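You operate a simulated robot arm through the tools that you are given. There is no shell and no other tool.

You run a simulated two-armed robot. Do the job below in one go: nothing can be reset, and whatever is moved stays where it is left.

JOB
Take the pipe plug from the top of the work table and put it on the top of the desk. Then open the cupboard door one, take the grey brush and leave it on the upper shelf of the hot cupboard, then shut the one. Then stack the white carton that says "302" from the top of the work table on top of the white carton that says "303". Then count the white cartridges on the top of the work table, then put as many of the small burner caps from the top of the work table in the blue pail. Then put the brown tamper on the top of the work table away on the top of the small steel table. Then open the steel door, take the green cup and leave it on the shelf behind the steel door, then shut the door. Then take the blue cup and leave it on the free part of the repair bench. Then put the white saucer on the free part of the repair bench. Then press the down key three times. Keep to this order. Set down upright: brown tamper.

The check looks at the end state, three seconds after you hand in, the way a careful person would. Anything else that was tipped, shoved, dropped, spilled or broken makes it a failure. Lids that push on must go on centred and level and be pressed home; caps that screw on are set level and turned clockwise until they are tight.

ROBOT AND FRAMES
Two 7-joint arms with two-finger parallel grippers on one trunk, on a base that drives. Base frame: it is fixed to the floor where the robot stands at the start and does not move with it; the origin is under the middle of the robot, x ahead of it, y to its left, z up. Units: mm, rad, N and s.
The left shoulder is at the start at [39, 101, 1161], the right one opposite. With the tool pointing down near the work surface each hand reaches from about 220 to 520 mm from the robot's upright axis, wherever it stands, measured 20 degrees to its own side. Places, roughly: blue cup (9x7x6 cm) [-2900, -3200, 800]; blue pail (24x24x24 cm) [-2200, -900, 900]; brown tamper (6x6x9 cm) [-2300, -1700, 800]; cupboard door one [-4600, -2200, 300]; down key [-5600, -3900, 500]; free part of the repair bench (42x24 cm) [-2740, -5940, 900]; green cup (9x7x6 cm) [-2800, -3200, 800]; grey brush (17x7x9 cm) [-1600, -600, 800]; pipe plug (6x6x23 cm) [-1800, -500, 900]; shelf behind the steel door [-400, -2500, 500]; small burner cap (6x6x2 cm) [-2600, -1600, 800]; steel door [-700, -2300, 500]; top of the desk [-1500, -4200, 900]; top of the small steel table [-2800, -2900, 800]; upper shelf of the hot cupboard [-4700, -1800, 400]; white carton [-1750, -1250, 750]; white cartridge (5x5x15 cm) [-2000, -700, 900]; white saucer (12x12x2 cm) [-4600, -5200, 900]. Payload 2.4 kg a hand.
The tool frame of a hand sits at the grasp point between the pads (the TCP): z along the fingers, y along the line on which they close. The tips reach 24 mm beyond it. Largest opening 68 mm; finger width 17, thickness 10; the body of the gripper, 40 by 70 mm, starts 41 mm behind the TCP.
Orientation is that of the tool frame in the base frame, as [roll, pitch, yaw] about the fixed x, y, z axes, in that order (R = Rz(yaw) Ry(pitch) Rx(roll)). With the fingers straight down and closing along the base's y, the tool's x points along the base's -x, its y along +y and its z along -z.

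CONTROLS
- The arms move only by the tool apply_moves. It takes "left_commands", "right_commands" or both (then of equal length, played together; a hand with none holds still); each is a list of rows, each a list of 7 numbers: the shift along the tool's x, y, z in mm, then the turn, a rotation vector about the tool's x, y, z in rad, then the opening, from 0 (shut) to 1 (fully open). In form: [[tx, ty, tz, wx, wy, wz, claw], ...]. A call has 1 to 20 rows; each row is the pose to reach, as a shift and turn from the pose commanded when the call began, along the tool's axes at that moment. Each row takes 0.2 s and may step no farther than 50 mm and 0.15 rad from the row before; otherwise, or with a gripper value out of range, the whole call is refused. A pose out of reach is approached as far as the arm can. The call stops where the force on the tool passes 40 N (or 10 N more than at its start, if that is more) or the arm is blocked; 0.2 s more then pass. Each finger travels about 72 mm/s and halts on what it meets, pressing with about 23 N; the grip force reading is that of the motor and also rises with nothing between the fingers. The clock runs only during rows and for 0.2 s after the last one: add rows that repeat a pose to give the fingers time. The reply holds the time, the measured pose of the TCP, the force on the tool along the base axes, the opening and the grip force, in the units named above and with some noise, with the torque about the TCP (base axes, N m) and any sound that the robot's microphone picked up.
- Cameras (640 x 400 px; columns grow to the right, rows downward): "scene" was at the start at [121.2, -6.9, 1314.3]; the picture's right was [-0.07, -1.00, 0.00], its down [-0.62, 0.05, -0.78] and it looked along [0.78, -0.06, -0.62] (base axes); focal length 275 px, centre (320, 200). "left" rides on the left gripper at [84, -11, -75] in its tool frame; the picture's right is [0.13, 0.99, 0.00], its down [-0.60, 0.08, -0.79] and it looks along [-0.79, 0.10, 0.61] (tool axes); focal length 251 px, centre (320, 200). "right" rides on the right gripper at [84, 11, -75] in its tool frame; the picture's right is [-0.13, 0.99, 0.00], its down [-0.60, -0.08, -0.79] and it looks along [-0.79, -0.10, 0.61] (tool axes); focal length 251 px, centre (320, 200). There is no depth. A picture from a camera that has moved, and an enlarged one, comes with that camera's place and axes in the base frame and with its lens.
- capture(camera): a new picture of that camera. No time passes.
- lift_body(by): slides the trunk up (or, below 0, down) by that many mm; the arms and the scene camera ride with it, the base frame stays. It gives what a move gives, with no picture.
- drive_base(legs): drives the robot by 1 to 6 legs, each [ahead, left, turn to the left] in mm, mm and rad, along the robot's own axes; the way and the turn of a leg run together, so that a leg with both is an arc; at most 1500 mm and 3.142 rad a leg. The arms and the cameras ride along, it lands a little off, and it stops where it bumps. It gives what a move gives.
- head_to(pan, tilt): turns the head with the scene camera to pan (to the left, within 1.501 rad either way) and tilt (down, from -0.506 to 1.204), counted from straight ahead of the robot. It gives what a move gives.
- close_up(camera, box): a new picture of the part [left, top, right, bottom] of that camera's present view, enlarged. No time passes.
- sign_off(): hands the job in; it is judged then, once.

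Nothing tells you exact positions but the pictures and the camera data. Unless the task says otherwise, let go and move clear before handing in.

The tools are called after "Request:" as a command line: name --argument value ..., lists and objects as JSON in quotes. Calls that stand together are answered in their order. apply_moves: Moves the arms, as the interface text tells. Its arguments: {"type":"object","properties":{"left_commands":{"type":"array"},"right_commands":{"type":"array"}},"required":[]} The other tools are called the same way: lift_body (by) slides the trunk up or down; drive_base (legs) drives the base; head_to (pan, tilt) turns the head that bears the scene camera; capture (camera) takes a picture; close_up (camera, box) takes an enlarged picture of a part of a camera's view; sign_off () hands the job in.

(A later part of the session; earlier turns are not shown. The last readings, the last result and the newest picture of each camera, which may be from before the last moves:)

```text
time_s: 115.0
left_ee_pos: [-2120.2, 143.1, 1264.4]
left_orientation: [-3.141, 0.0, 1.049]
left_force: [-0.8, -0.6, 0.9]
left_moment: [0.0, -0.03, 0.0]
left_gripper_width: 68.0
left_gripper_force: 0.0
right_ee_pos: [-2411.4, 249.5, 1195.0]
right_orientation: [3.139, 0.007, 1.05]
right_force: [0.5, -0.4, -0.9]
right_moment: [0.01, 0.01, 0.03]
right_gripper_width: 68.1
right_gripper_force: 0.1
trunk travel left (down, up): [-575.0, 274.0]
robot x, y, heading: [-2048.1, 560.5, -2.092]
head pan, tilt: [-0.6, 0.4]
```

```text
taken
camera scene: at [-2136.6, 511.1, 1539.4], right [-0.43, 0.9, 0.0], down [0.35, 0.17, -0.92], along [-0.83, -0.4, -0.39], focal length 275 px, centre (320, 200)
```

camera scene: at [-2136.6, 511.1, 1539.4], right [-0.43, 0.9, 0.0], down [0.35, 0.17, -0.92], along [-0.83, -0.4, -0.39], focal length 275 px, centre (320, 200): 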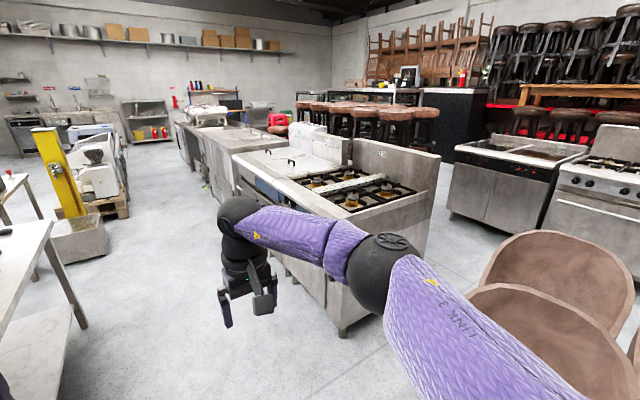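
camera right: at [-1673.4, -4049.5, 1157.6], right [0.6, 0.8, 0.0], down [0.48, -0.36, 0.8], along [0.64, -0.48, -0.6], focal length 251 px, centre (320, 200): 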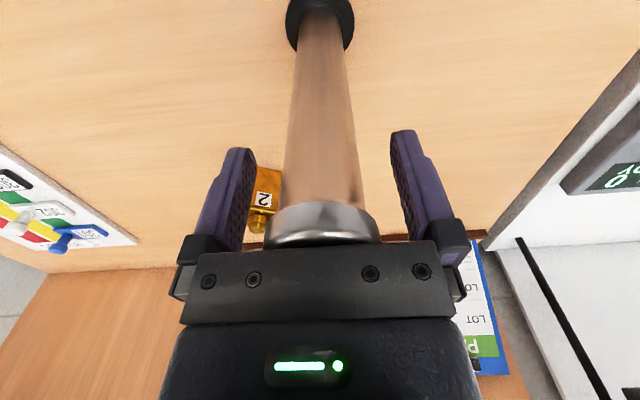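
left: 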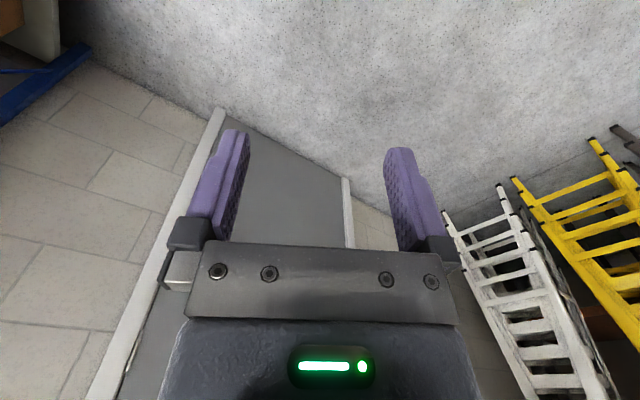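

The aisle between the work table and the ranges is wide and free. I drive up it toward the hot cupboard.

Request:
drive_base --legs '[[1300, -60, 0], [1300, -60, 0]]'

Request:
head_to --pan -0.9 --tilt 0.6

Request:
capture --camera "scene"

Request:
head_to --pan 0.3 --tilt 0.5

Request:
capture --camera "scene"

```text
time_s: 127.8
left_ee_pos: [-3412.8, -2123.9, 1264.1]
left_orientation: [3.141, -0.002, 1.112]
left_force: [-0.6, -0.5, -1.2]
left_moment: [0.0, -0.04, 0.04]
left_gripper_width: 68.1
left_gripper_force: 0.0
right_ee_pos: [-3709.7, -2036.6, 1193.0]
right_orientation: [3.138, 0.008, 1.111]
right_force: [-0.1, 1.2, 0.0]
right_moment: [-0.03, 0.0, 0.01]
right_gripper_width: 68.1
right_gripper_force: 0.0
trunk travel left (down, up): [-575.0, 274.0]
robot x, y, heading: [-3364.4, -1695.6, -2.033]
head pan, tilt: [-0.6, 0.4]
```

```text
time_s: 128.6
left_ee_pos: [-3412.8, -2123.7, 1263.0]
left_orientation: [3.142, -0.002, 1.111]
left_force: [-0.2, -0.1, 0.6]
left_moment: [0.01, 0.02, 0.01]
left_gripper_width: 67.9
left_gripper_force: 0.0
right_ee_pos: [-3708.8, -2035.2, 1196.0]
right_orientation: [3.139, 0.007, 1.108]
right_force: [-0.5, -0.3, 0.5]
right_moment: [0.03, -0.02, -0.05]
right_gripper_width: 67.9
right_gripper_force: 0.1
trunk travel left (down, up): [-575.0, 274.0]
robot x, y, heading: [-3368.6, -1695.6, -2.032]
head pan, tilt: [-0.901, 0.6]
```

```text
taken
camera scene: at [-3457.7, -1731.0, 1521.2], right [-0.21, 0.98, 0.0], down [0.55, 0.12, -0.83], along [-0.81, -0.17, -0.56], focal length 275 px, centre (320, 200)
```

scene: 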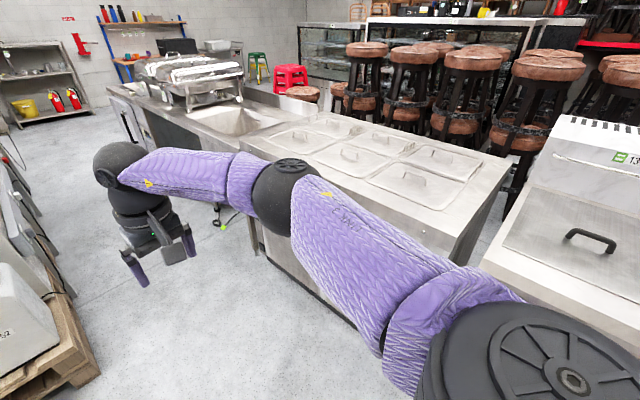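

```text
time_s: 130.0
left_ee_pos: [-3412.5, -2123.5, 1263.6]
left_orientation: [-3.142, -0.001, 1.112]
left_force: [0.2, 0.3, 0.1]
left_moment: [0.0, -0.02, -0.01]
left_gripper_width: 68.1
left_gripper_force: 0.0
right_ee_pos: [-3709.9, -2036.4, 1194.2]
right_orientation: [3.138, 0.006, 1.11]
right_force: [-0.2, -0.4, 0.6]
right_moment: [-0.02, 0.06, 0.02]
right_gripper_width: 68.1
right_gripper_force: 0.0
trunk travel left (down, up): [-575.0, 274.0]
robot x, y, heading: [-3362.1, -1699.5, -2.033]
head pan, tilt: [0.3, 0.499]
```

```text
taken
camera scene: at [-3385.8, -1802.3, 1530.2], right [-0.99, 0.16, 0.0], down [0.08, 0.47, -0.88], along [-0.14, -0.87, -0.48], focal length 275 px, centre (320, 200)
```

scene: 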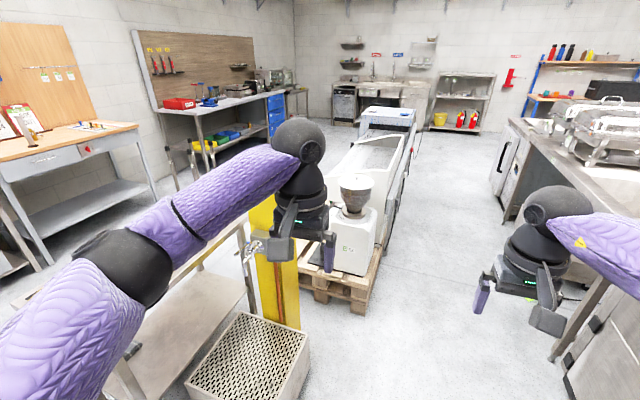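

The hot cupboard is the counter with the lids ahead on the right. I drive level with it and turn to face its doors.

Request:
drive_base --legs '[[650, -110, 0], [0, 0, -1.632]]'

Request:
head_to --pan 0 --tilt 0.7

Request:
capture --camera "scene"

```text
time_s: 137.5
left_ee_pos: [-4171.9, -2147.3, 1264.0]
left_orientation: [-3.141, 0.0, -0.511]
left_force: [-0.5, -0.5, 0.0]
left_moment: [0.02, 0.04, 0.0]
left_gripper_width: 68.2
left_gripper_force: 0.1
right_ee_pos: [-4069.1, -1855.6, 1194.2]
right_orientation: [3.137, 0.007, -0.51]
right_force: [0.3, 0.1, 0.1]
right_moment: [-0.04, 0.01, -0.03]
right_gripper_width: 68.0
right_gripper_force: 0.0
trunk travel left (down, up): [-575.0, 274.0]
robot x, y, heading: [-3747.5, -2216.8, 2.63]
head pan, tilt: [0.3, 0.499]
```

```text
time_s: 138.3
left_ee_pos: [-4170.0, -2148.6, 1266.4]
left_orientation: [-3.141, 0.0, -0.51]
left_force: [-0.1, 0.2, -0.1]
left_moment: [0.01, -0.06, -0.03]
left_gripper_width: 68.2
left_gripper_force: 0.1
right_ee_pos: [-4068.3, -1854.9, 1193.9]
right_orientation: [3.138, 0.007, -0.51]
right_force: [-0.4, -0.1, -0.3]
right_moment: [0.02, -0.02, 0.04]
right_gripper_width: 68.0
right_gripper_force: 0.1
trunk travel left (down, up): [-575.0, 274.0]
robot x, y, heading: [-3748.9, -2218.5, 2.631]
head pan, tilt: [0.0, 0.7]
```

```text
taken
camera scene: at [-3836.5, -2169.2, 1512.6], right [0.49, 0.87, 0.0], down [0.56, -0.32, -0.77], along [-0.67, 0.37, -0.64], focal length 275 px, centre (320, 200)
```

scene: 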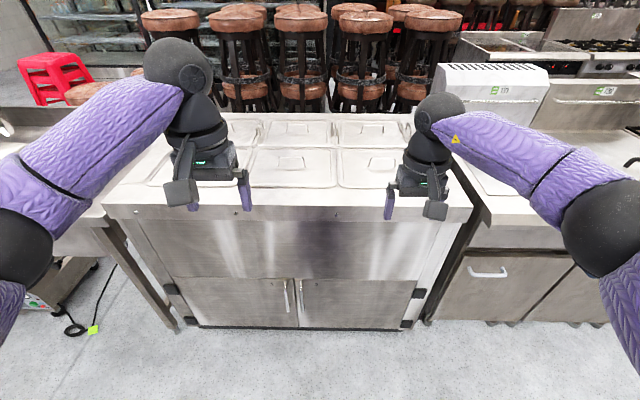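

I see the cupboard's two leaf doors with handles in the middle; door one should be the left leaf. I zoom in on it.

Request:
close_up --camera "scene" --box '[100, 200, 340, 350]'

Request:
close_up --camera "scene" --box '[240, 230, 360, 305]'

Request:
close_up --camera "scene" --box '[300, 200, 540, 350]'

```text
2.67 times, centred on (220, 275) of scene
camera zoom: at [-3836.5, -2169.2, 1512.6], right [0.49, 0.87, 0.0], down [0.56, -0.32, -0.77], along [-0.67, 0.37, -0.64], focal length 734 px, centre (587, 0)
```

zoom: 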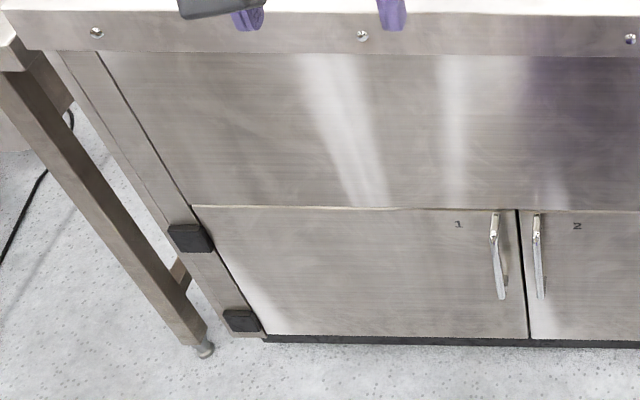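

```text
5.33 times, centred on (300, 268) of scene
camera zoom: at [-3836.5, -2169.2, 1512.6], right [0.49, 0.87, 0.0], down [0.56, -0.32, -0.77], along [-0.67, 0.37, -0.64], focal length 1469 px, centre (427, -160)
```

zoom: 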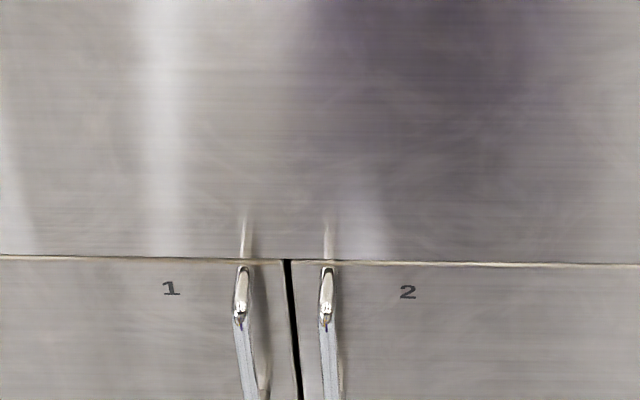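

```text
2.67 times, centred on (420, 275) of scene
camera zoom: at [-3836.5, -2169.2, 1512.6], right [0.49, 0.87, 0.0], down [0.56, -0.32, -0.77], along [-0.67, 0.37, -0.64], focal length 734 px, centre (53, 0)
```

zoom: 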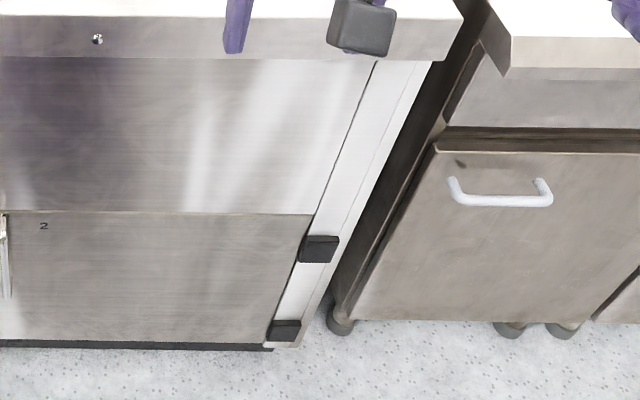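

The left leaf is marked "1", hinged on its left side with a vertical bar handle. I lower the trunk, tip the left hand forward, and look at the handle from close.

Request:
lift_body --by -500

Request:
apply_moves --left_commands '[[0, 0, 0, 0, -0.15, 0, 1], [0, 0, 0, 0, -0.3, 0, 1], [0, 0, 10, 0, -0.45, 0, 1], [0, 0, 20, 0, -0.6, 0, 1], [0, 0, 40, 0, -0.75, 0, 1], [0, 0, 60, 0, -0.9, 0, 1], [0, 0, 80, 0, -1.05, 0, 1], [0, 0, 100, 0, -1.2, 0, 1], [0, 0, 120, 0, -1.35, 0, 1], [0, 0, 140, 0, -1.45, 0, 1], [0, 0, 140, 0, -1.45, 0, 1]]'

Request:
capture --camera "left"

Request:
capture --camera "scene"

```text
refused: -500 is not a number from -400 to 400
```

```text
time_s: 140.7
left_ee_pos: [-4169.8, -2147.6, 1124.8]
left_orientation: [-3.137, 1.449, -0.509]
left_force: [-0.5, 0.4, -0.7]
left_moment: [0.0, 0.02, 0.0]
left_gripper_width: 67.9
left_gripper_force: 0.2
right_ee_pos: [-4069.8, -1856.3, 1194.1]
right_orientation: [3.14, 0.009, -0.512]
right_force: [0.2, -0.1, 0.4]
right_moment: [0.0, -0.02, -0.02]
right_gripper_width: 68.0
right_gripper_force: 0.1
trunk travel left (down, up): [-575.0, 274.0]
robot x, y, heading: [-3753.0, -2215.6, 2.629]
head pan, tilt: [0.0, 0.7]
```

```text
taken
camera left: at [-4089.2, -2179.2, 1048.9], right [-0.47, -0.87, -0.13], down [0.58, -0.42, 0.7], along [-0.66, 0.25, 0.71], focal length 251 px, centre (320, 200)
```

left: 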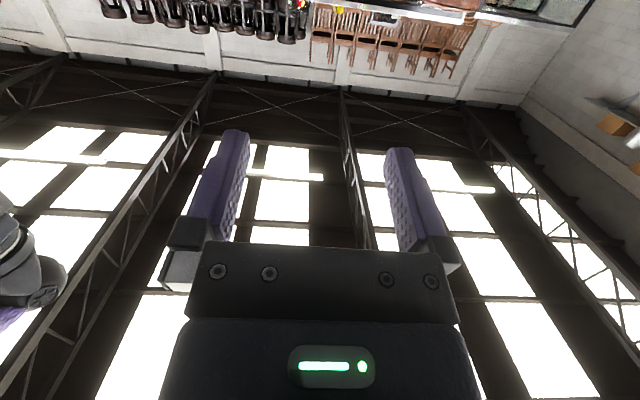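

```text
taken
camera scene: at [-3836.5, -2169.2, 1512.5], right [0.49, 0.87, 0.0], down [0.56, -0.32, -0.76], along [-0.67, 0.37, -0.64], focal length 275 px, centre (320, 200)
```

scene: 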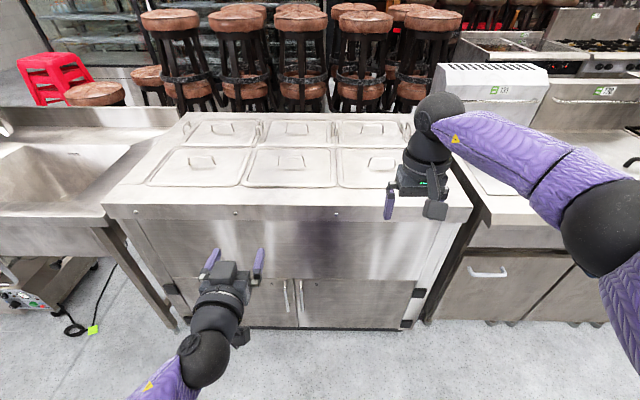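

The handle is in the scene view but the hand camera looks up; a 45° slant will make it look straight ahead. I lower the trunk and set that slant.

Request:
lift_body --by -400

Request:
apply_moves --left_commands '[[0, 0, 0, 0, 0.13, 0, 1], [0, 0, 0, 0, 0.26, 0, 1], [0, 0, 0, 0, 0.4, 0, 1], [0, 0, 0, 0, 0.53, 0, 1], [0, 0, 0, 0, 0.665, 0, 1], [0, 0, 0, 0, 0.665, 0, 1]]'

Request:
lift_body --by -150

Request:
capture --camera "left"

Request:
capture --camera "scene"

```text
time_s: 144.6
left_ee_pos: [-4170.5, -2146.9, 724.1]
left_orientation: [-3.137, 1.449, -0.508]
left_force: [-0.2, 0.5, 0.1]
left_moment: [-0.01, 0.0, 0.03]
left_gripper_width: 67.9
left_gripper_force: 0.0
right_ee_pos: [-4068.3, -1855.4, 794.9]
right_orientation: [3.138, 0.008, -0.513]
right_force: [-0.3, -0.4, -0.6]
right_moment: [-0.03, 0.0, 0.0]
right_gripper_width: 68.1
right_gripper_force: 0.0
trunk travel left (down, up): [-175.0, 674.0]
robot x, y, heading: [-3749.0, -2215.1, 2.624]
head pan, tilt: [0.0, 0.7]
```

```text
time_s: 145.9
left_ee_pos: [-4170.1, -2146.2, 723.1]
left_orientation: [3.141, 0.785, -0.511]
left_force: [0.3, 0.0, -0.4]
left_moment: [-0.01, -0.01, 0.03]
left_gripper_width: 68.2
left_gripper_force: 0.2
right_ee_pos: [-4067.3, -1856.2, 794.7]
right_orientation: [3.139, 0.007, -0.512]
right_force: [0.1, -0.3, -0.1]
right_moment: [0.03, -0.02, 0.03]
right_gripper_width: 68.0
right_gripper_force: 0.0
trunk travel left (down, up): [-175.0, 674.0]
robot x, y, heading: [-3750.7, -2213.2, 2.629]
head pan, tilt: [0.0, 0.7]
```

```text
time_s: 147.7
left_ee_pos: [-4169.8, -2147.7, 573.6]
left_orientation: [-3.14, 0.785, -0.512]
left_force: [0.7, 0.4, 0.4]
left_moment: [0.0, 0.03, 0.0]
left_gripper_width: 67.9
left_gripper_force: 0.0
right_ee_pos: [-4067.4, -1855.4, 644.2]
right_orientation: [3.139, 0.007, -0.513]
right_force: [-0.9, -0.6, 0.5]
right_moment: [-0.02, 0.0, -0.03]
right_gripper_width: 67.8
right_gripper_force: 0.0
trunk travel left (down, up): [-25.0, 824.0]
robot x, y, heading: [-3752.9, -2215.0, 2.631]
head pan, tilt: [0.0, 0.7]
```

```text
taken
camera left: at [-4066.0, -2192.5, 568.3], right [-0.41, -0.91, -0.09], down [0.08, -0.13, 0.99], along [-0.91, 0.39, 0.12], focal length 251 px, centre (320, 200)
```

left: 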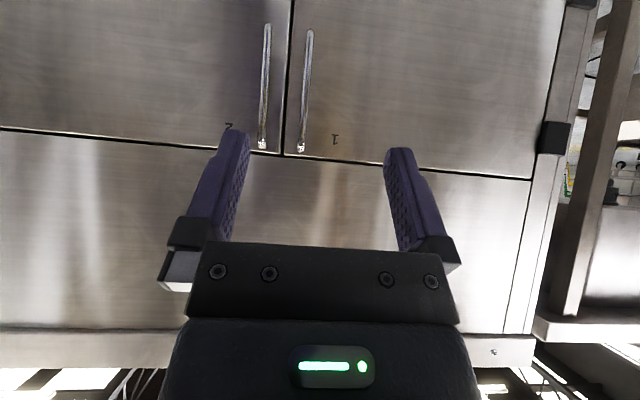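

```text
taken
camera scene: at [-3935.8, -2113.2, 953.2], right [0.49, 0.87, 0.0], down [0.56, -0.32, -0.76], along [-0.67, 0.37, -0.64], focal length 275 px, centre (320, 200)
```

scene: 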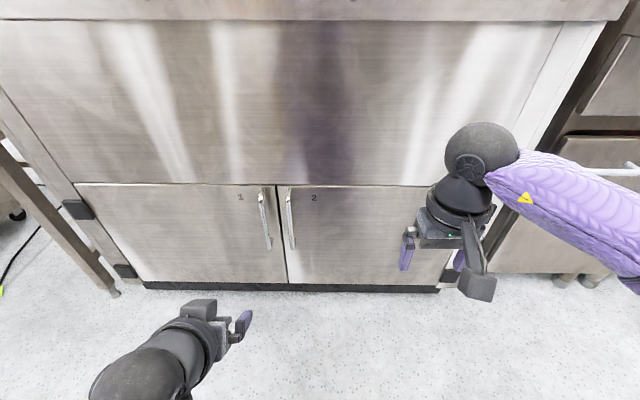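

I triangulate handle one as a vertical bar at about z 340–530, some 735 mm ahead of me. I pull both hands in a bit, lower the left one to handle height, then drive closer.

Request:
apply_moves --left_commands '[[41, 0, 6, 0, 0, 0, 1], [82, 0, 12, 0, 0, 0, 1], [124, 0, 17, 0, 0, 0, 1], [165, 0, 23, 0, 0, 0, 1], [165, 0, 23, 0, 0, 0, 1]]' --right_commands '[[45, 0, 0, 0, 0, 0, 1], [90, 0, 0, 0, 0, 0, 1], [135, 0, 0, 0, 0, 0, 1], [180, 0, 0, 0, 0, 0, 1], [180, 0, 0, 0, 0, 0, 1]]'

Request:
drive_base --legs '[[290, -110, -0.01]]'

Request:
capture --camera "left"

Request:
capture --camera "scene"

```text
time_s: 148.9
left_ee_pos: [-4081.4, -2198.2, 439.9]
left_orientation: [-3.14, 0.784, -0.512]
left_force: [0.4, 0.3, 0.1]
left_moment: [0.02, 0.03, -0.03]
left_gripper_width: 68.2
left_gripper_force: 0.0
right_ee_pos: [-3933.4, -1932.6, 640.6]
right_orientation: [3.137, 0.007, -0.512]
right_force: [0.4, 0.2, 0.7]
right_moment: [0.0, 0.05, -0.01]
right_gripper_width: 68.0
right_gripper_force: 0.0
right hand out of reach, approached as far as the arm can: row 4, 5
trunk travel left (down, up): [-25.0, 824.0]
robot x, y, heading: [-3749.7, -2218.1, 2.627]
head pan, tilt: [0.0, 0.7]
```

```text
time_s: 151.0
left_ee_pos: [-4282.7, -1963.4, 439.7]
left_orientation: [-3.14, 0.784, -0.508]
left_force: [0.2, 0.3, -0.2]
left_moment: [-0.03, -0.01, 0.02]
left_gripper_width: 68.1
left_gripper_force: 0.1
right_ee_pos: [-4134.5, -1696.6, 641.6]
right_orientation: [3.139, 0.008, -0.509]
right_force: [-0.4, -0.1, 0.5]
right_moment: [-0.02, 0.0, 0.03]
right_gripper_width: 68.1
right_gripper_force: 0.0
trunk travel left (down, up): [-25.0, 824.0]
robot x, y, heading: [-3952.2, -1984.4, 2.631]
head pan, tilt: [0.0, 0.7]
```

```text
taken
camera left: at [-4176.8, -2007.4, 434.5], right [-0.4, -0.91, -0.09], down [0.08, -0.13, 0.99], along [-0.91, 0.39, 0.12], focal length 251 px, centre (320, 200)
```

left: 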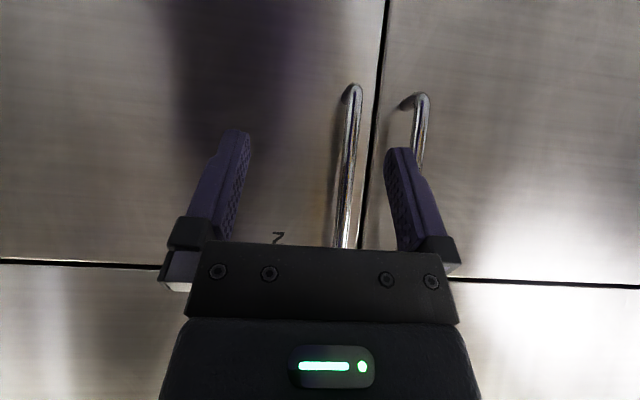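

```text
taken
camera scene: at [-4135.8, -1877.4, 953.2], right [0.49, 0.87, 0.0], down [0.56, -0.31, -0.76], along [-0.67, 0.37, -0.64], focal length 275 px, centre (320, 200)
```

scene: 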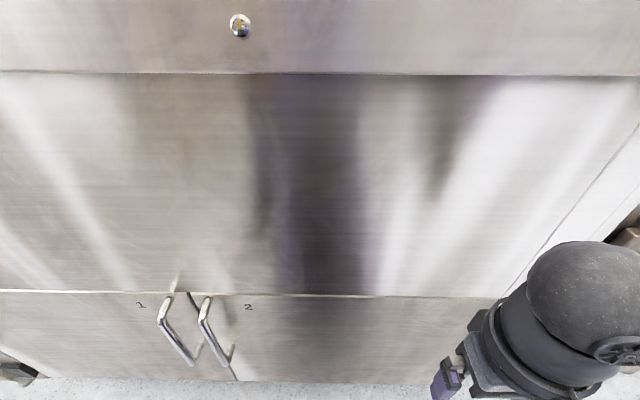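

Handle one is about 105 mm to the left of the hand's centre line. I shift left and check the alignment.

Request:
apply_moves --left_commands '[[0, 45, 0, 0, 0, 0, 1], [0, 90, 0, 0, 0, 0, 1], [0, 106, 0, 0, 0, 0, 1], [0, 106, 0, 0, 0, 0, 1]]'

Request:
capture --camera "left"

```text
time_s: 152.0
left_ee_pos: [-4333.8, -2055.8, 440.0]
left_orientation: [-3.141, 0.784, -0.507]
left_force: [-0.4, 0.0, -0.9]
left_moment: [-0.01, -0.03, 0.0]
left_gripper_width: 68.0
left_gripper_force: 0.0
right_ee_pos: [-4135.5, -1696.9, 642.4]
right_orientation: [3.138, 0.006, -0.511]
right_force: [-1.0, -0.5, 0.1]
right_moment: [-0.01, 0.01, -0.06]
right_gripper_width: 67.7
right_gripper_force: 0.0
trunk travel left (down, up): [-25.0, 824.0]
robot x, y, heading: [-3950.0, -1979.8, 2.628]
head pan, tilt: [0.0, 0.7]
```

```text
taken
camera left: at [-4229.4, -2100.2, 433.8], right [-0.4, -0.91, -0.09], down [0.08, -0.13, 0.99], along [-0.91, 0.39, 0.12], focal length 251 px, centre (320, 200)
```

left: 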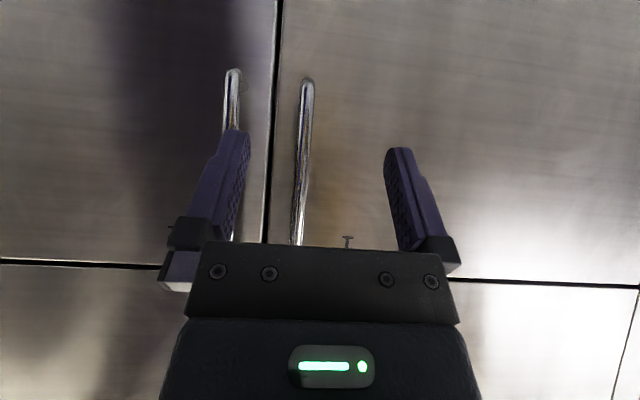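

The bar is nearly centred. I move in along it and check before closing.

Request:
apply_moves --left_commands '[[-28, -5, 28, 0, 0, 0, 1], [-56, -5, 56, 0, 0, 0, 1], [-76, -5, 76, 0, 0, 0, 1], [-76, -5, 76, 0, 0, 0, 1]]'

Request:
capture --camera "left"

```text
time_s: 153.0
left_ee_pos: [-4422.7, -1998.8, 440.7]
left_orientation: [-3.14, 0.784, -0.508]
left_force: [0.3, 0.7, 0.6]
left_moment: [-0.06, 0.0, -0.01]
left_gripper_width: 68.1
left_gripper_force: 0.1
right_ee_pos: [-4133.4, -1695.9, 642.0]
right_orientation: [3.14, 0.007, -0.508]
right_force: [-1.5, 0.0, 0.3]
right_moment: [0.01, 0.02, 0.0]
right_gripper_width: 68.1
right_gripper_force: 0.1
trunk travel left (down, up): [-25.0, 824.0]
robot x, y, heading: [-3947.8, -1977.6, 2.63]
head pan, tilt: [0.0, 0.7]
```

```text
taken
camera left: at [-4318.1, -2042.2, 435.0], right [-0.4, -0.91, -0.09], down [0.08, -0.13, 0.99], along [-0.91, 0.39, 0.12], focal length 251 px, centre (320, 200)
```

left: 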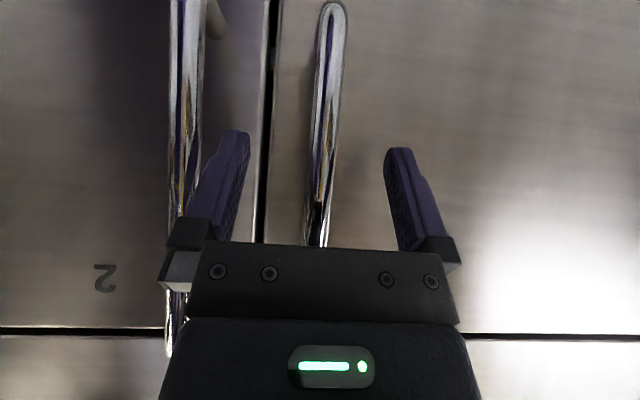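

The bar lies between the fingers, a little beyond the tips. I go 24 mm further and close on it.

Request:
apply_moves --left_commands '[[-10, 0, 10, 0, 0, 0, 1], [-17, 0, 17, 0, 0, 0, 1], [-17, 0, 17, 0, 0, 0, 0.5], [-17, 0, 17, 0, 0, 0, 0.1], [-17, 0, 17, 0, 0, 0, 0], [-17, 0, 17, 0, 0, 0, 0], [-17, 0, 17, 0, 0, 0, 0]]'

Request:
capture --camera "left"

```text
time_s: 153.4
left_ee_pos: [-4427.8, -1994.6, 441.2]
left_orientation: [-3.141, 0.78, -0.511]
left_force: [13.9, -4.8, 8.6]
left_moment: [0.29, 0.84, 0.02]
left_gripper_width: 68.3
left_gripper_force: 0.0
right_ee_pos: [-4134.0, -1696.4, 643.5]
right_orientation: [3.14, 0.009, -0.508]
right_force: [0.5, -0.2, -0.9]
right_moment: [0.01, 0.0, 0.01]
right_gripper_width: 67.8
right_gripper_force: 0.2
trunk travel left (down, up): [-25.0, 824.0]
robot x, y, heading: [-3953.0, -1980.9, 2.638]
head pan, tilt: [0.0, 0.7]
stopped in row 1 (left hand): the force on the tool passed its limit at 51 N (the readings are from after the stop); the commanded pose is now the measured one
```

```text
taken
camera left: at [-4323.2, -2039.4, 435.0], right [-0.4, -0.91, -0.09], down [0.07, -0.13, 0.99], along [-0.91, 0.39, 0.12], focal length 251 px, centre (320, 200)
```

left: 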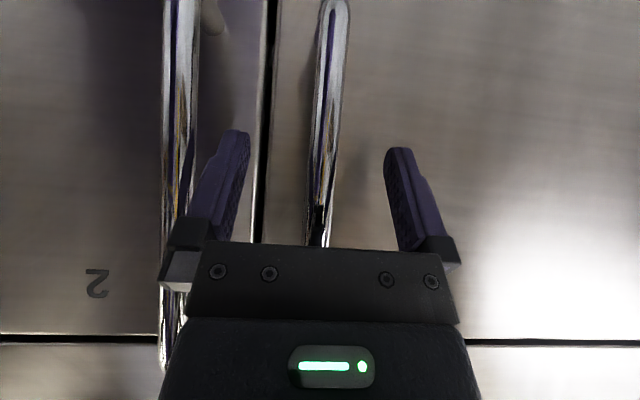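

The tips touched the door leaf, so the bar is right at the grasp point. I back off 4 mm and close on the bar.

Request:
apply_moves --left_commands '[[3, 0, -3, 0, 0, 0, 1], [3, 0, -3, 0, 0, 0, 0.5], [3, 0, -3, 0, 0, 0, 0.1], [3, 0, -3, 0, 0, 0, 0], [3, 0, -3, 0, 0, 0, 0], [3, 0, -3, 0, 0, 0, 0]]'

Request:
capture --camera "left"

```text
time_s: 154.8
left_ee_pos: [-4426.9, -1997.2, 440.7]
left_orientation: [3.14, 0.78, -0.508]
left_force: [-3.1, -4.3, 0.9]
left_moment: [-0.11, -0.11, 0.05]
left_gripper_width: 13.9
left_gripper_force: 33.7
right_ee_pos: [-4133.7, -1696.3, 642.3]
right_orientation: [3.138, 0.008, -0.509]
right_force: [0.4, 0.8, -0.5]
right_moment: [-0.01, 0.02, 0.02]
right_gripper_width: 68.2
right_gripper_force: 0.0
trunk travel left (down, up): [-25.0, 824.0]
robot x, y, heading: [-3951.4, -1981.2, 2.629]
head pan, tilt: [0.0, 0.7]
```

```text
taken
camera left: at [-4320.9, -2041.6, 434.6], right [-0.4, -0.91, -0.09], down [0.07, -0.13, 0.99], along [-0.91, 0.39, 0.12], focal length 251 px, centre (320, 200)
```

left: 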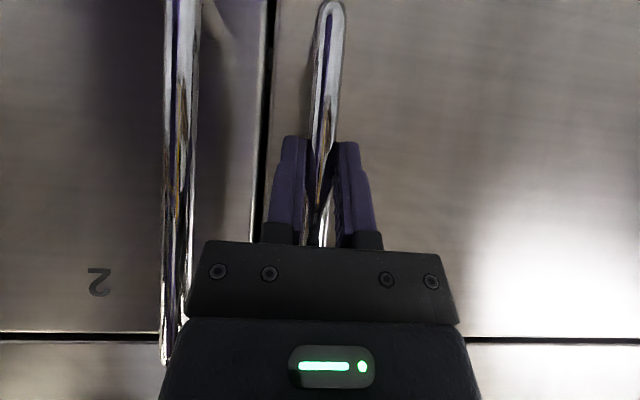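

The bar is gripped. I pull the door open along its arc (hinge about 447 mm to the left), first a short test.

Request:
apply_moves --left_commands '[[16.5, 2, -16.5, 0.037, 0, 0.037, 0], [38.3, 6.6, -38.3, 0.0864, 0, 0.0864, 0]]'

Request:
capture --camera "left"

```text
time_s: 155.4
left_ee_pos: [-4386.2, -2030.2, 440.0]
left_orientation: [3.132, 0.79, -0.623]
left_force: [-2.8, -1.0, 5.5]
left_moment: [0.11, -0.99, 0.01]
left_gripper_width: 13.8
left_gripper_force: 33.6
right_ee_pos: [-4135.0, -1696.7, 642.1]
right_orientation: [3.138, 0.006, -0.505]
right_force: [0.3, 0.1, -0.4]
right_moment: [-0.01, 0.0, 0.01]
right_gripper_width: 67.7
right_gripper_force: 0.1
trunk travel left (down, up): [-25.0, 824.0]
robot x, y, heading: [-3948.3, -1980.6, 2.641]
head pan, tilt: [0.0, 0.7]
stopped in row 2 (left hand): the force on the tool passed its limit at 44 N (the readings are from after the stop); the commanded pose is now the measured one
```

```text
taken
camera left: at [-4286.7, -2085.4, 433.5], right [-0.5, -0.86, -0.08], down [0.07, -0.14, 0.99], along [-0.86, 0.49, 0.13], focal length 251 px, centre (320, 200)
```

left: 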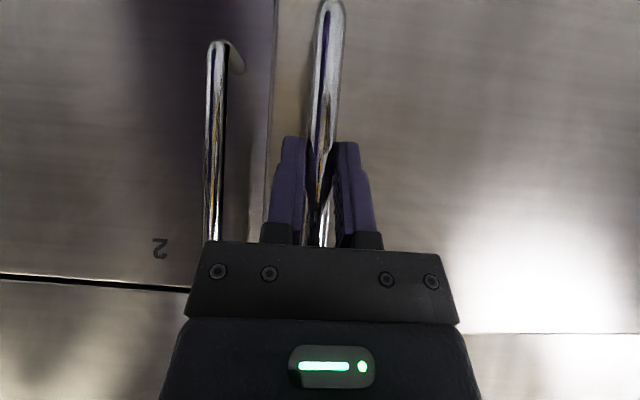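

The door has come open about 7°. I continue along the arc with smaller steps.

Request:
apply_moves --left_commands '[[13.2, 1.5, -13.2, 0.0296, 0, 0.0296, 0], [26.9, 4, -26.9, 0.0605, 0, 0.0605, 0], [40.4, 7.2, -40.4, 0.0913, 0, 0.0913, 0], [54, 11.3, -54, 0.1222, 0, 0.1222, 0], [67.3, 16.3, -67.3, 0.153, 0, 0.153, 0], [80.5, 21.9, -80.5, 0.1839, 0, 0.1839, 0], [93.5, 28.5, -93.5, 0.2147, 0, 0.2147, 0], [106.3, 35.9, -106.3, 0.2456, 0, 0.2456, 0], [118.8, 44, -118.8, 0.2764, 0, 0.2764, 0], [131.1, 53, -131.1, 0.3073, 0, 0.3073, 0], [143.2, 62.6, -143.2, 0.3381, 0, 0.3381, 0]]'

Request:
capture --camera "scene"

Request:
capture --camera "left"

```text
time_s: 156.2
left_ee_pos: [-4350.9, -2066.5, 439.0]
left_orientation: [3.122, 0.787, -0.732]
left_force: [-5.1, -4.3, -2.4]
left_moment: [0.5, -0.68, 0.1]
left_gripper_width: 14.0
left_gripper_force: 34.0
right_ee_pos: [-4137.5, -1699.3, 641.8]
right_orientation: [3.141, 0.006, -0.504]
right_force: [0.5, 0.3, -0.3]
right_moment: [-0.04, -0.01, 0.01]
right_gripper_width: 67.8
right_gripper_force: 0.1
trunk travel left (down, up): [-25.0, 824.0]
robot x, y, heading: [-3947.3, -1981.9, 2.639]
head pan, tilt: [0.0, 0.7]
stopped in row 3 (left hand): the force on the tool passed its limit at 44 N (the readings are from after the stop); the commanded pose is now the measured one
```

```text
taken
camera scene: at [-4137.6, -1879.6, 953.0], right [0.48, 0.88, 0.0], down [0.56, -0.31, -0.76], along [-0.67, 0.37, -0.64], focal length 275 px, centre (320, 200)
```

scene: 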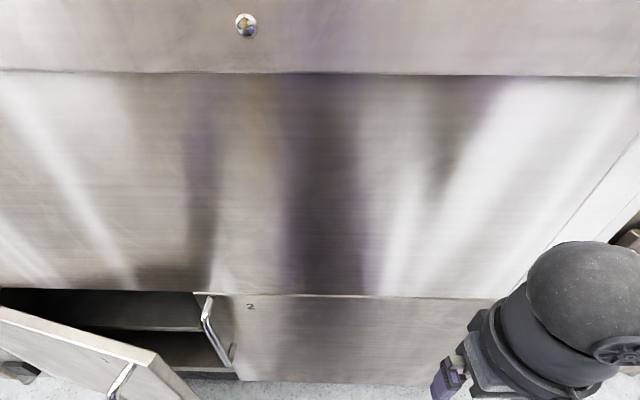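

```text
taken
camera left: at [-4257.5, -2132.3, 433.6], right [-0.59, -0.81, -0.08], down [0.06, -0.14, 0.99], along [-0.81, 0.57, 0.13], focal length 251 px, centre (320, 200)
```

left: 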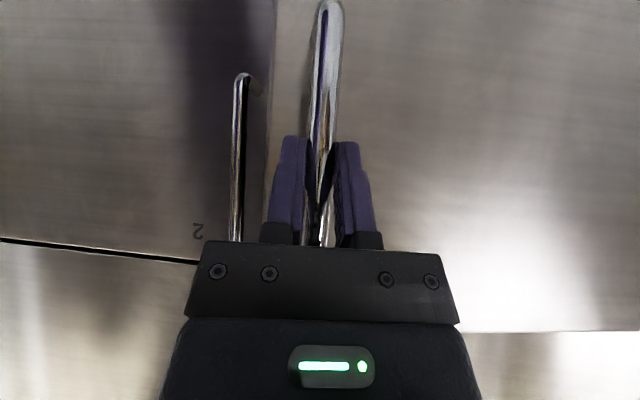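

The pivot sits a little deeper than I assumed; I correct the arc and continue.

Request:
apply_moves --left_commands '[[15.4, 3.4, -15.4, 0.0346, 0, 0.0346, 0], [31.7, 8.1, -31.7, 0.0716, 0, 0.0716, 0], [47.8, 14, -47.8, 0.1086, 0, 0.1086, 0], [63.7, 21.1, -63.7, 0.1456, 0, 0.1456, 0], [79.2, 29.4, -79.2, 0.1826, 0, 0.1826, 0], [94.5, 38.8, -94.5, 0.2197, 0, 0.2197, 0], [109.4, 49.3, -109.4, 0.2567, 0, 0.2567, 0], [123.9, 61, -123.9, 0.2937, 0, 0.2937, 0]]'

Request:
capture --camera "scene"

Request:
capture --camera "left"

```text
time_s: 157.9
left_ee_pos: [-4260.6, -2226.7, 443.9]
left_orientation: [3.124, 0.785, -1.15]
left_force: [18.2, 6.1, 0.7]
left_moment: [0.75, -0.82, -0.14]
left_gripper_width: 13.7
left_gripper_force: 33.8
right_ee_pos: [-4136.6, -1698.1, 642.4]
right_orientation: [3.138, 0.006, -0.504]
right_force: [-1.1, -0.8, 0.7]
right_moment: [-0.02, -0.02, 0.03]
right_gripper_width: 68.1
right_gripper_force: 0.0
trunk travel left (down, up): [-25.0, 824.0]
robot x, y, heading: [-3953.2, -1979.8, 2.643]
head pan, tilt: [0.0, 0.7]
```

```text
taken
camera scene: at [-4136.2, -1879.2, 953.6], right [0.48, 0.88, 0.0], down [0.56, -0.31, -0.77], along [-0.67, 0.37, -0.64], focal length 275 px, centre (320, 200)
```

scene: 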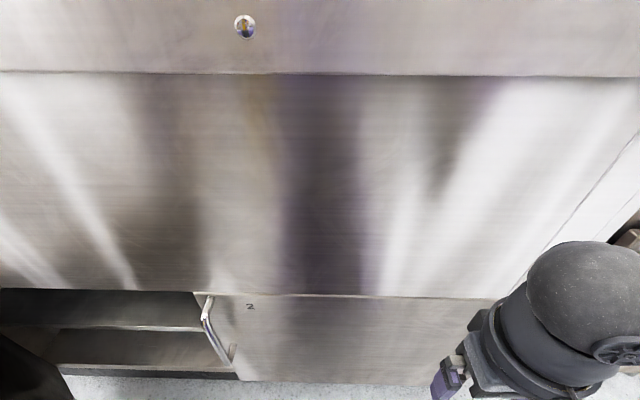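

```text
taken
camera left: at [-4201.9, -2324.5, 437.1], right [-0.86, -0.5, -0.08], down [-0.01, -0.15, 0.99], along [-0.5, 0.85, 0.13], focal length 251 px, centre (320, 200)
```

left: 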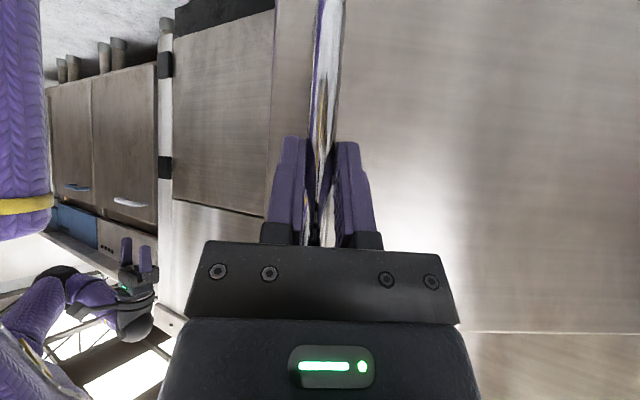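

The door is about 37° open and moves well. I let go of the bar and back the hand off; then I will push the leaf further from its inner side.

Request:
apply_moves --left_commands '[[0, 0, 0, 0, 0, 0, 0.5], [0, 0, 0, 0, 0, 0, 1], [0, 0, 0, 0, 0, 0, 1], [14, 0, -14, 0, 0, 0, 1], [35, 0, -35, 0, 0, 0, 1], [35, 0, -70, 0, 0, 0, 1], [5, 0, -105, 0, 0, 0, 1]]'

Request:
capture --camera "left"

```text
time_s: 159.6
left_ee_pos: [-4222.2, -2298.9, 512.4]
left_orientation: [3.125, 0.781, -1.148]
left_force: [0.9, 0.0, 1.3]
left_moment: [0.02, -0.01, 0.0]
left_gripper_width: 68.1
left_gripper_force: 0.0
right_ee_pos: [-4136.1, -1698.2, 642.4]
right_orientation: [3.139, 0.007, -0.503]
right_force: [-0.7, 0.4, 0.2]
right_moment: [-0.01, 0.02, -0.01]
right_gripper_width: 68.0
right_gripper_force: 0.0
trunk travel left (down, up): [-25.0, 824.0]
robot x, y, heading: [-3946.8, -1982.5, 2.635]
head pan, tilt: [0.0, 0.7]
```

```text
taken
camera left: at [-4163.7, -2395.5, 506.6], right [-0.86, -0.5, -0.08], down [-0.01, -0.15, 0.99], along [-0.51, 0.85, 0.12], focal length 251 px, centre (320, 200)
```

left: 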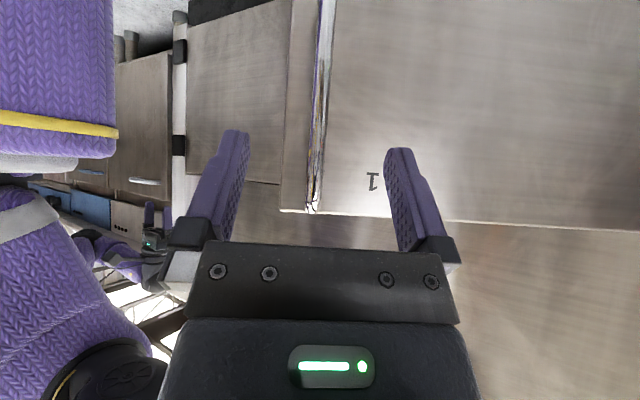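

Released without disturbing the leaf. I raise the left hand above the door's top edge and turn it to point straight down.

Request:
apply_moves --left_commands '[[-30, 0, -30, 0, 0, 0, 0.5], [-60, 0, -60, 0, 0.13, 0, 0], [-90, 0, -90, 0, 0.27, 0, 0], [-113, 0, -113, 0, 0.4, 0, 0], [-113, 0, -113, 0, 0.53, 0, 0], [-113, 0, -113, 0, 0.66, 0, 0], [-113, 0, -113, 0, 0.785, 0, 0]]'

Request:
apply_moves --left_commands '[[0, 0, 0, 0, 0, -0.13, 0], [0, 0, 0, 0, 0, -0.26, 0], [0, 0, 0, 0, 0, -0.39, 0], [0, 0, 0, 0, 0, -0.52, 0], [0, 0, 0, 0, 0, -0.62, 0], [0, 0, 0, 0, 0, -0.62, 0]]'

Request:
capture --camera "left"

Request:
head_to --pan 0.5 --tilt 0.9

Request:
capture --camera "scene"

```text
time_s: 161.2
left_ee_pos: [-4223.1, -2294.9, 673.4]
left_orientation: [3.126, -0.004, -1.136]
left_force: [-0.8, -0.4, 0.7]
left_moment: [-0.01, 0.03, -0.03]
left_gripper_width: 0.0
left_gripper_force: 22.7
right_ee_pos: [-4136.8, -1697.6, 641.1]
right_orientation: [3.139, 0.007, -0.505]
right_force: [-0.2, 0.0, 0.3]
right_moment: [0.01, 0.0, 0.03]
right_gripper_width: 68.2
right_gripper_force: 0.0
trunk travel left (down, up): [-25.0, 824.0]
robot x, y, heading: [-3948.7, -1982.9, 2.634]
head pan, tilt: [0.0, 0.7]
```

```text
time_s: 162.6
left_ee_pos: [-4222.7, -2297.2, 671.0]
left_orientation: [3.128, 0.006, -0.514]
left_force: [1.0, 0.1, 0.0]
left_moment: [-0.02, 0.0, -0.02]
left_gripper_width: 0.1
left_gripper_force: 22.8
right_ee_pos: [-4136.5, -1698.6, 641.3]
right_orientation: [3.138, 0.007, -0.505]
right_force: [0.2, 0.0, 0.2]
right_moment: [-0.03, 0.0, -0.02]
right_gripper_width: 67.9
right_gripper_force: 0.1
trunk travel left (down, up): [-25.0, 824.0]
robot x, y, heading: [-3944.5, -1980.1, 2.634]
head pan, tilt: [0.0, 0.7]
```

```text
taken
camera left: at [-4143.2, -2326.9, 745.7], right [-0.38, -0.93, 0.01], down [-0.56, 0.24, 0.8], along [-0.74, 0.29, -0.6], focal length 251 px, centre (320, 200)
```

left: 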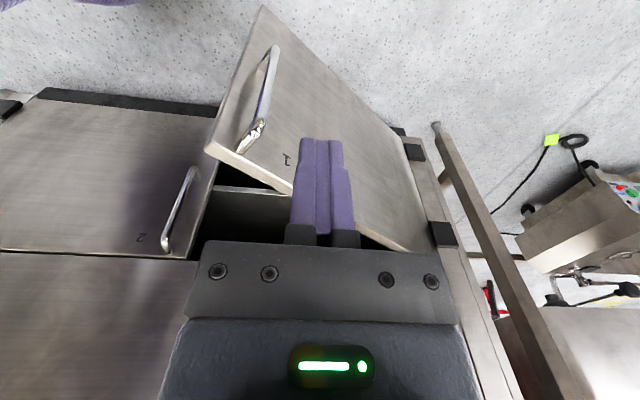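

```text
time_s: 163.5
left_ee_pos: [-4224.1, -2297.2, 670.9]
left_orientation: [3.127, 0.006, -0.516]
left_force: [0.5, 0.1, -0.6]
left_moment: [-0.02, 0.01, 0.0]
left_gripper_width: 0.0
left_gripper_force: 23.1
right_ee_pos: [-4137.0, -1697.7, 641.5]
right_orientation: [3.14, 0.007, -0.504]
right_force: [-0.4, 0.8, -0.1]
right_moment: [0.0, 0.0, -0.01]
right_gripper_width: 68.0
right_gripper_force: 0.0
trunk travel left (down, up): [-25.0, 824.0]
robot x, y, heading: [-3948.9, -1983.4, 2.633]
head pan, tilt: [0.499, 0.901]
```

```text
taken
camera scene: at [-4138.1, -1919.9, 937.1], right [0.01, 1.0, 0.0], down [0.78, 0.0, -0.62], along [-0.62, 0.0, -0.78], focal length 275 px, centre (320, 200)
```

scene: 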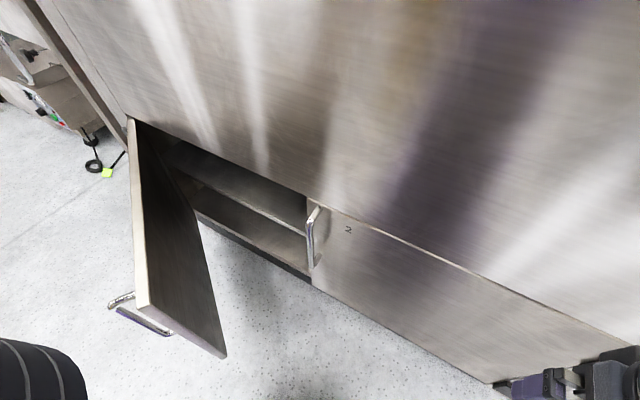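

Now I can see inside: there is an upper shelf and a bottom. I bring the closed left hand over to the inner side of the leaf, lower the fingers behind its top edge and check.

Request:
apply_moves --left_commands '[[-35, -32, 0, 0, 0, 0, 0], [-70, -64, 0, 0, 0, 0, 0], [-105, -97, 0, 0, 0, 0, 0], [-140, -129, 0, 0, 0, 0, 0], [-140, -129, 0, 0, 0, 0, 0]]'

Request:
capture --camera "scene"

Request:
capture --camera "left"

```text
time_s: 164.7
left_ee_pos: [-4231.9, -2232.0, 664.8]
left_orientation: [3.127, 0.007, -0.518]
left_force: [-0.3, -0.4, 0.1]
left_moment: [0.02, -0.01, -0.02]
left_gripper_width: 0.0
left_gripper_force: 22.5
left hand out of reach, approached as far as the arm can: row 2, 3, 4, 5
right_ee_pos: [-4134.7, -1698.4, 641.6]
right_orientation: [3.137, 0.006, -0.503]
right_force: [0.5, -0.5, 0.2]
right_moment: [0.01, 0.0, 0.02]
right_gripper_width: 67.8
right_gripper_force: 0.0
trunk travel left (down, up): [-25.0, 824.0]
robot x, y, heading: [-3949.2, -1982.3, 2.638]
head pan, tilt: [0.499, 0.901]
```

```text
taken
camera scene: at [-4138.1, -1920.0, 937.0], right [0.0, 1.0, 0.0], down [0.78, 0.0, -0.62], along [-0.62, 0.0, -0.78], focal length 275 px, centre (320, 200)
```

scene: 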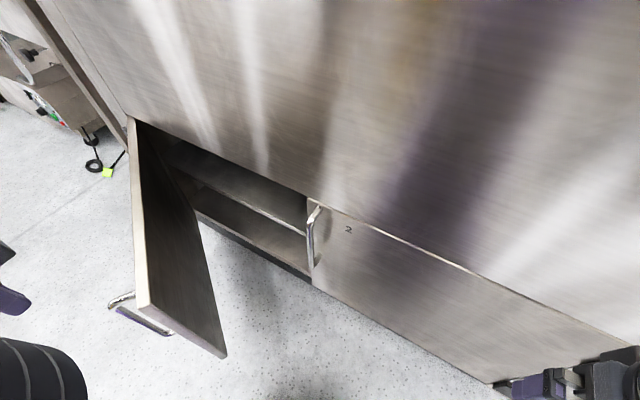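

```text
taken
camera left: at [-4151.0, -2263.4, 739.4], right [-0.38, -0.93, 0.01], down [-0.55, 0.24, 0.8], along [-0.74, 0.3, -0.6], focal length 251 px, centre (320, 200)
```

left: 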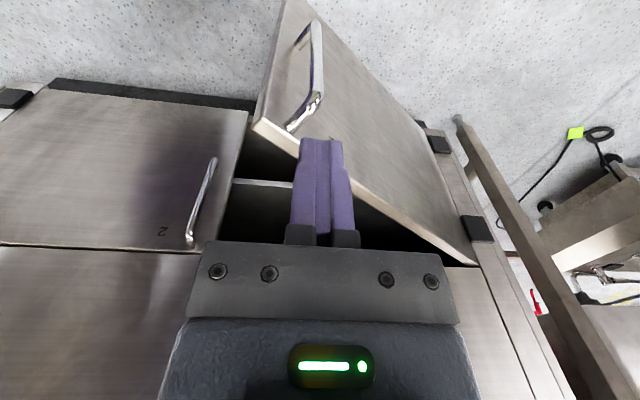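

The arm is cramped with the shoulder this low; I raise the trunk so that the hand hangs lower relative to it.

Request:
lift_body --by 250

Request:
apply_moves --left_commands '[[0, 0, 50, 0, 0, 0, 0], [0, 0, 100, 0, 0, 0, 0], [0, 0, 150, 0, 0, 0, 0], [0, 0, 200, 0, 0, 0, 0], [0, 0, 230, 0, 0, 0, 0], [-49, 0, 230, 0, 0, 0, 0], [-98, 0, 230, 0, 0, 0, 0], [-98, -40, 230, 0, 0, 0, 0], [-98, -76, 230, 0, 0, 0, 0], [-98, -76, 230, 0, 0, 0, 0]]'

Request:
capture --camera "scene"

Request:
capture --camera "left"

```text
time_s: 167.3
left_ee_pos: [-4210.6, -2243.3, 928.1]
left_orientation: [3.126, 0.24, -0.519]
left_force: [0.7, -0.3, -0.2]
left_moment: [-0.01, 0.0, -0.01]
left_gripper_width: 0.2
left_gripper_force: 23.4
right_ee_pos: [-4136.2, -1697.0, 891.4]
right_orientation: [3.138, 0.006, -0.505]
right_force: [-0.9, 0.9, -0.1]
right_moment: [0.01, -0.01, 0.01]
right_gripper_width: 68.2
right_gripper_force: 0.1
trunk travel left (down, up): [-275.0, 574.0]
robot x, y, heading: [-3947.9, -1983.9, 2.636]
head pan, tilt: [0.499, 0.901]
```

```text
time_s: 169.5
left_ee_pos: [-4302.9, -2107.5, 725.3]
left_orientation: [3.124, 0.239, -0.519]
left_force: [1.0, -0.5, -0.3]
left_moment: [0.01, -0.02, 0.0]
left_gripper_width: 0.0
left_gripper_force: 23.6
right_ee_pos: [-4136.6, -1697.0, 891.5]
right_orientation: [3.137, 0.006, -0.503]
right_force: [-0.1, 1.0, -0.1]
right_moment: [-0.01, -0.02, 0.02]
right_gripper_width: 68.0
right_gripper_force: 0.1
trunk travel left (down, up): [-275.0, 574.0]
robot x, y, heading: [-3946.9, -1984.2, 2.638]
head pan, tilt: [0.499, 0.901]
```

```text
taken
camera scene: at [-4072.0, -1956.2, 1194.4], right [0.0, 1.0, 0.0], down [0.78, 0.0, -0.62], along [-0.62, 0.0, -0.78], focal length 275 px, centre (320, 200)
```

scene: 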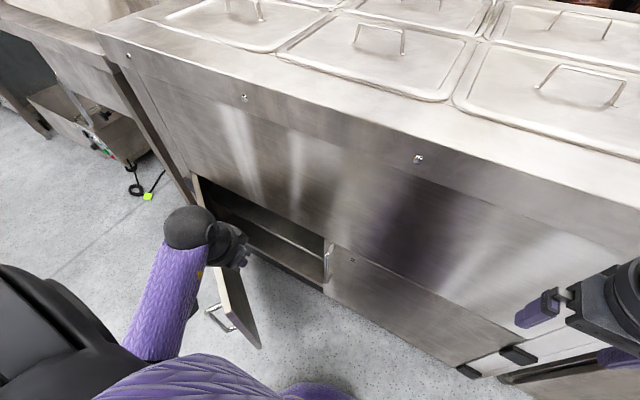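

```text
taken
camera left: at [-4209.9, -2144.7, 778.3], right [-0.38, -0.93, -0.01], down [-0.38, 0.14, 0.91], along [-0.84, 0.35, -0.4], focal length 251 px, centre (320, 200)
```

left: 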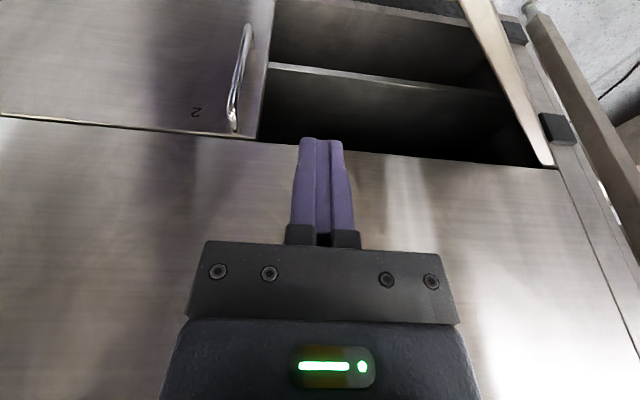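

The hand is now on the inner side of the leaf. I lower the fingers behind the top edge.

Request:
apply_moves --left_commands '[[12, 0, 48, 0, 0, 0, 0], [24, 0, 96, 0, 0, 0, 0], [36, 0, 145, 0, 0, 0, 0], [48.7, 0, 199, 0, 0, 0, 0], [48.7, 0, 199, 0, 0, 0, 0]]'

Request:
capture --camera "left"

Request:
capture --camera "scene"

```text
refused: row 3 steps farther than a row can; nothing moved
```

```text
taken
camera left: at [-4209.9, -2144.7, 778.3], right [-0.38, -0.93, -0.01], down [-0.38, 0.14, 0.91], along [-0.84, 0.35, -0.4], focal length 251 px, centre (320, 200)
```

left: 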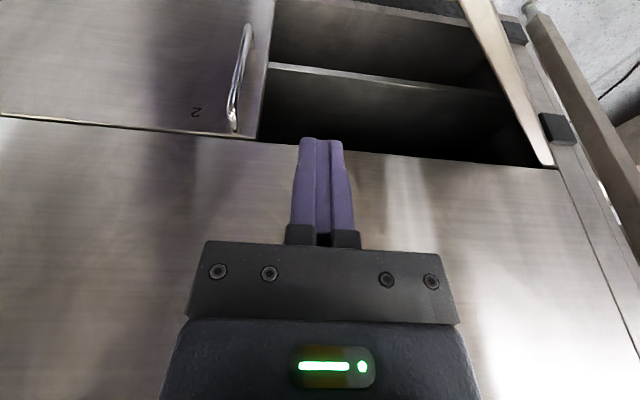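

```text
taken
camera scene: at [-4072.0, -1956.2, 1194.4], right [0.0, 1.0, 0.0], down [0.78, 0.0, -0.62], along [-0.62, 0.0, -0.78], focal length 275 px, centre (320, 200)
```

scene: 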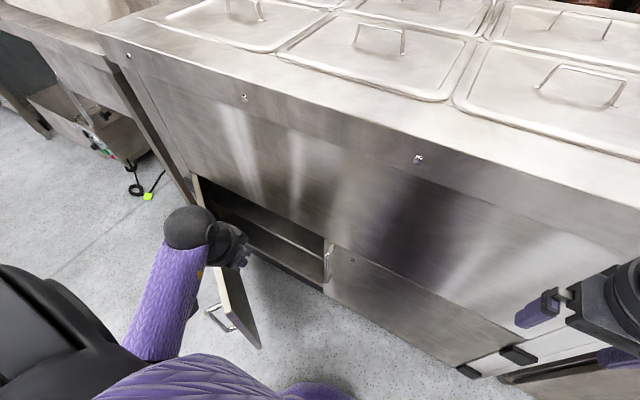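

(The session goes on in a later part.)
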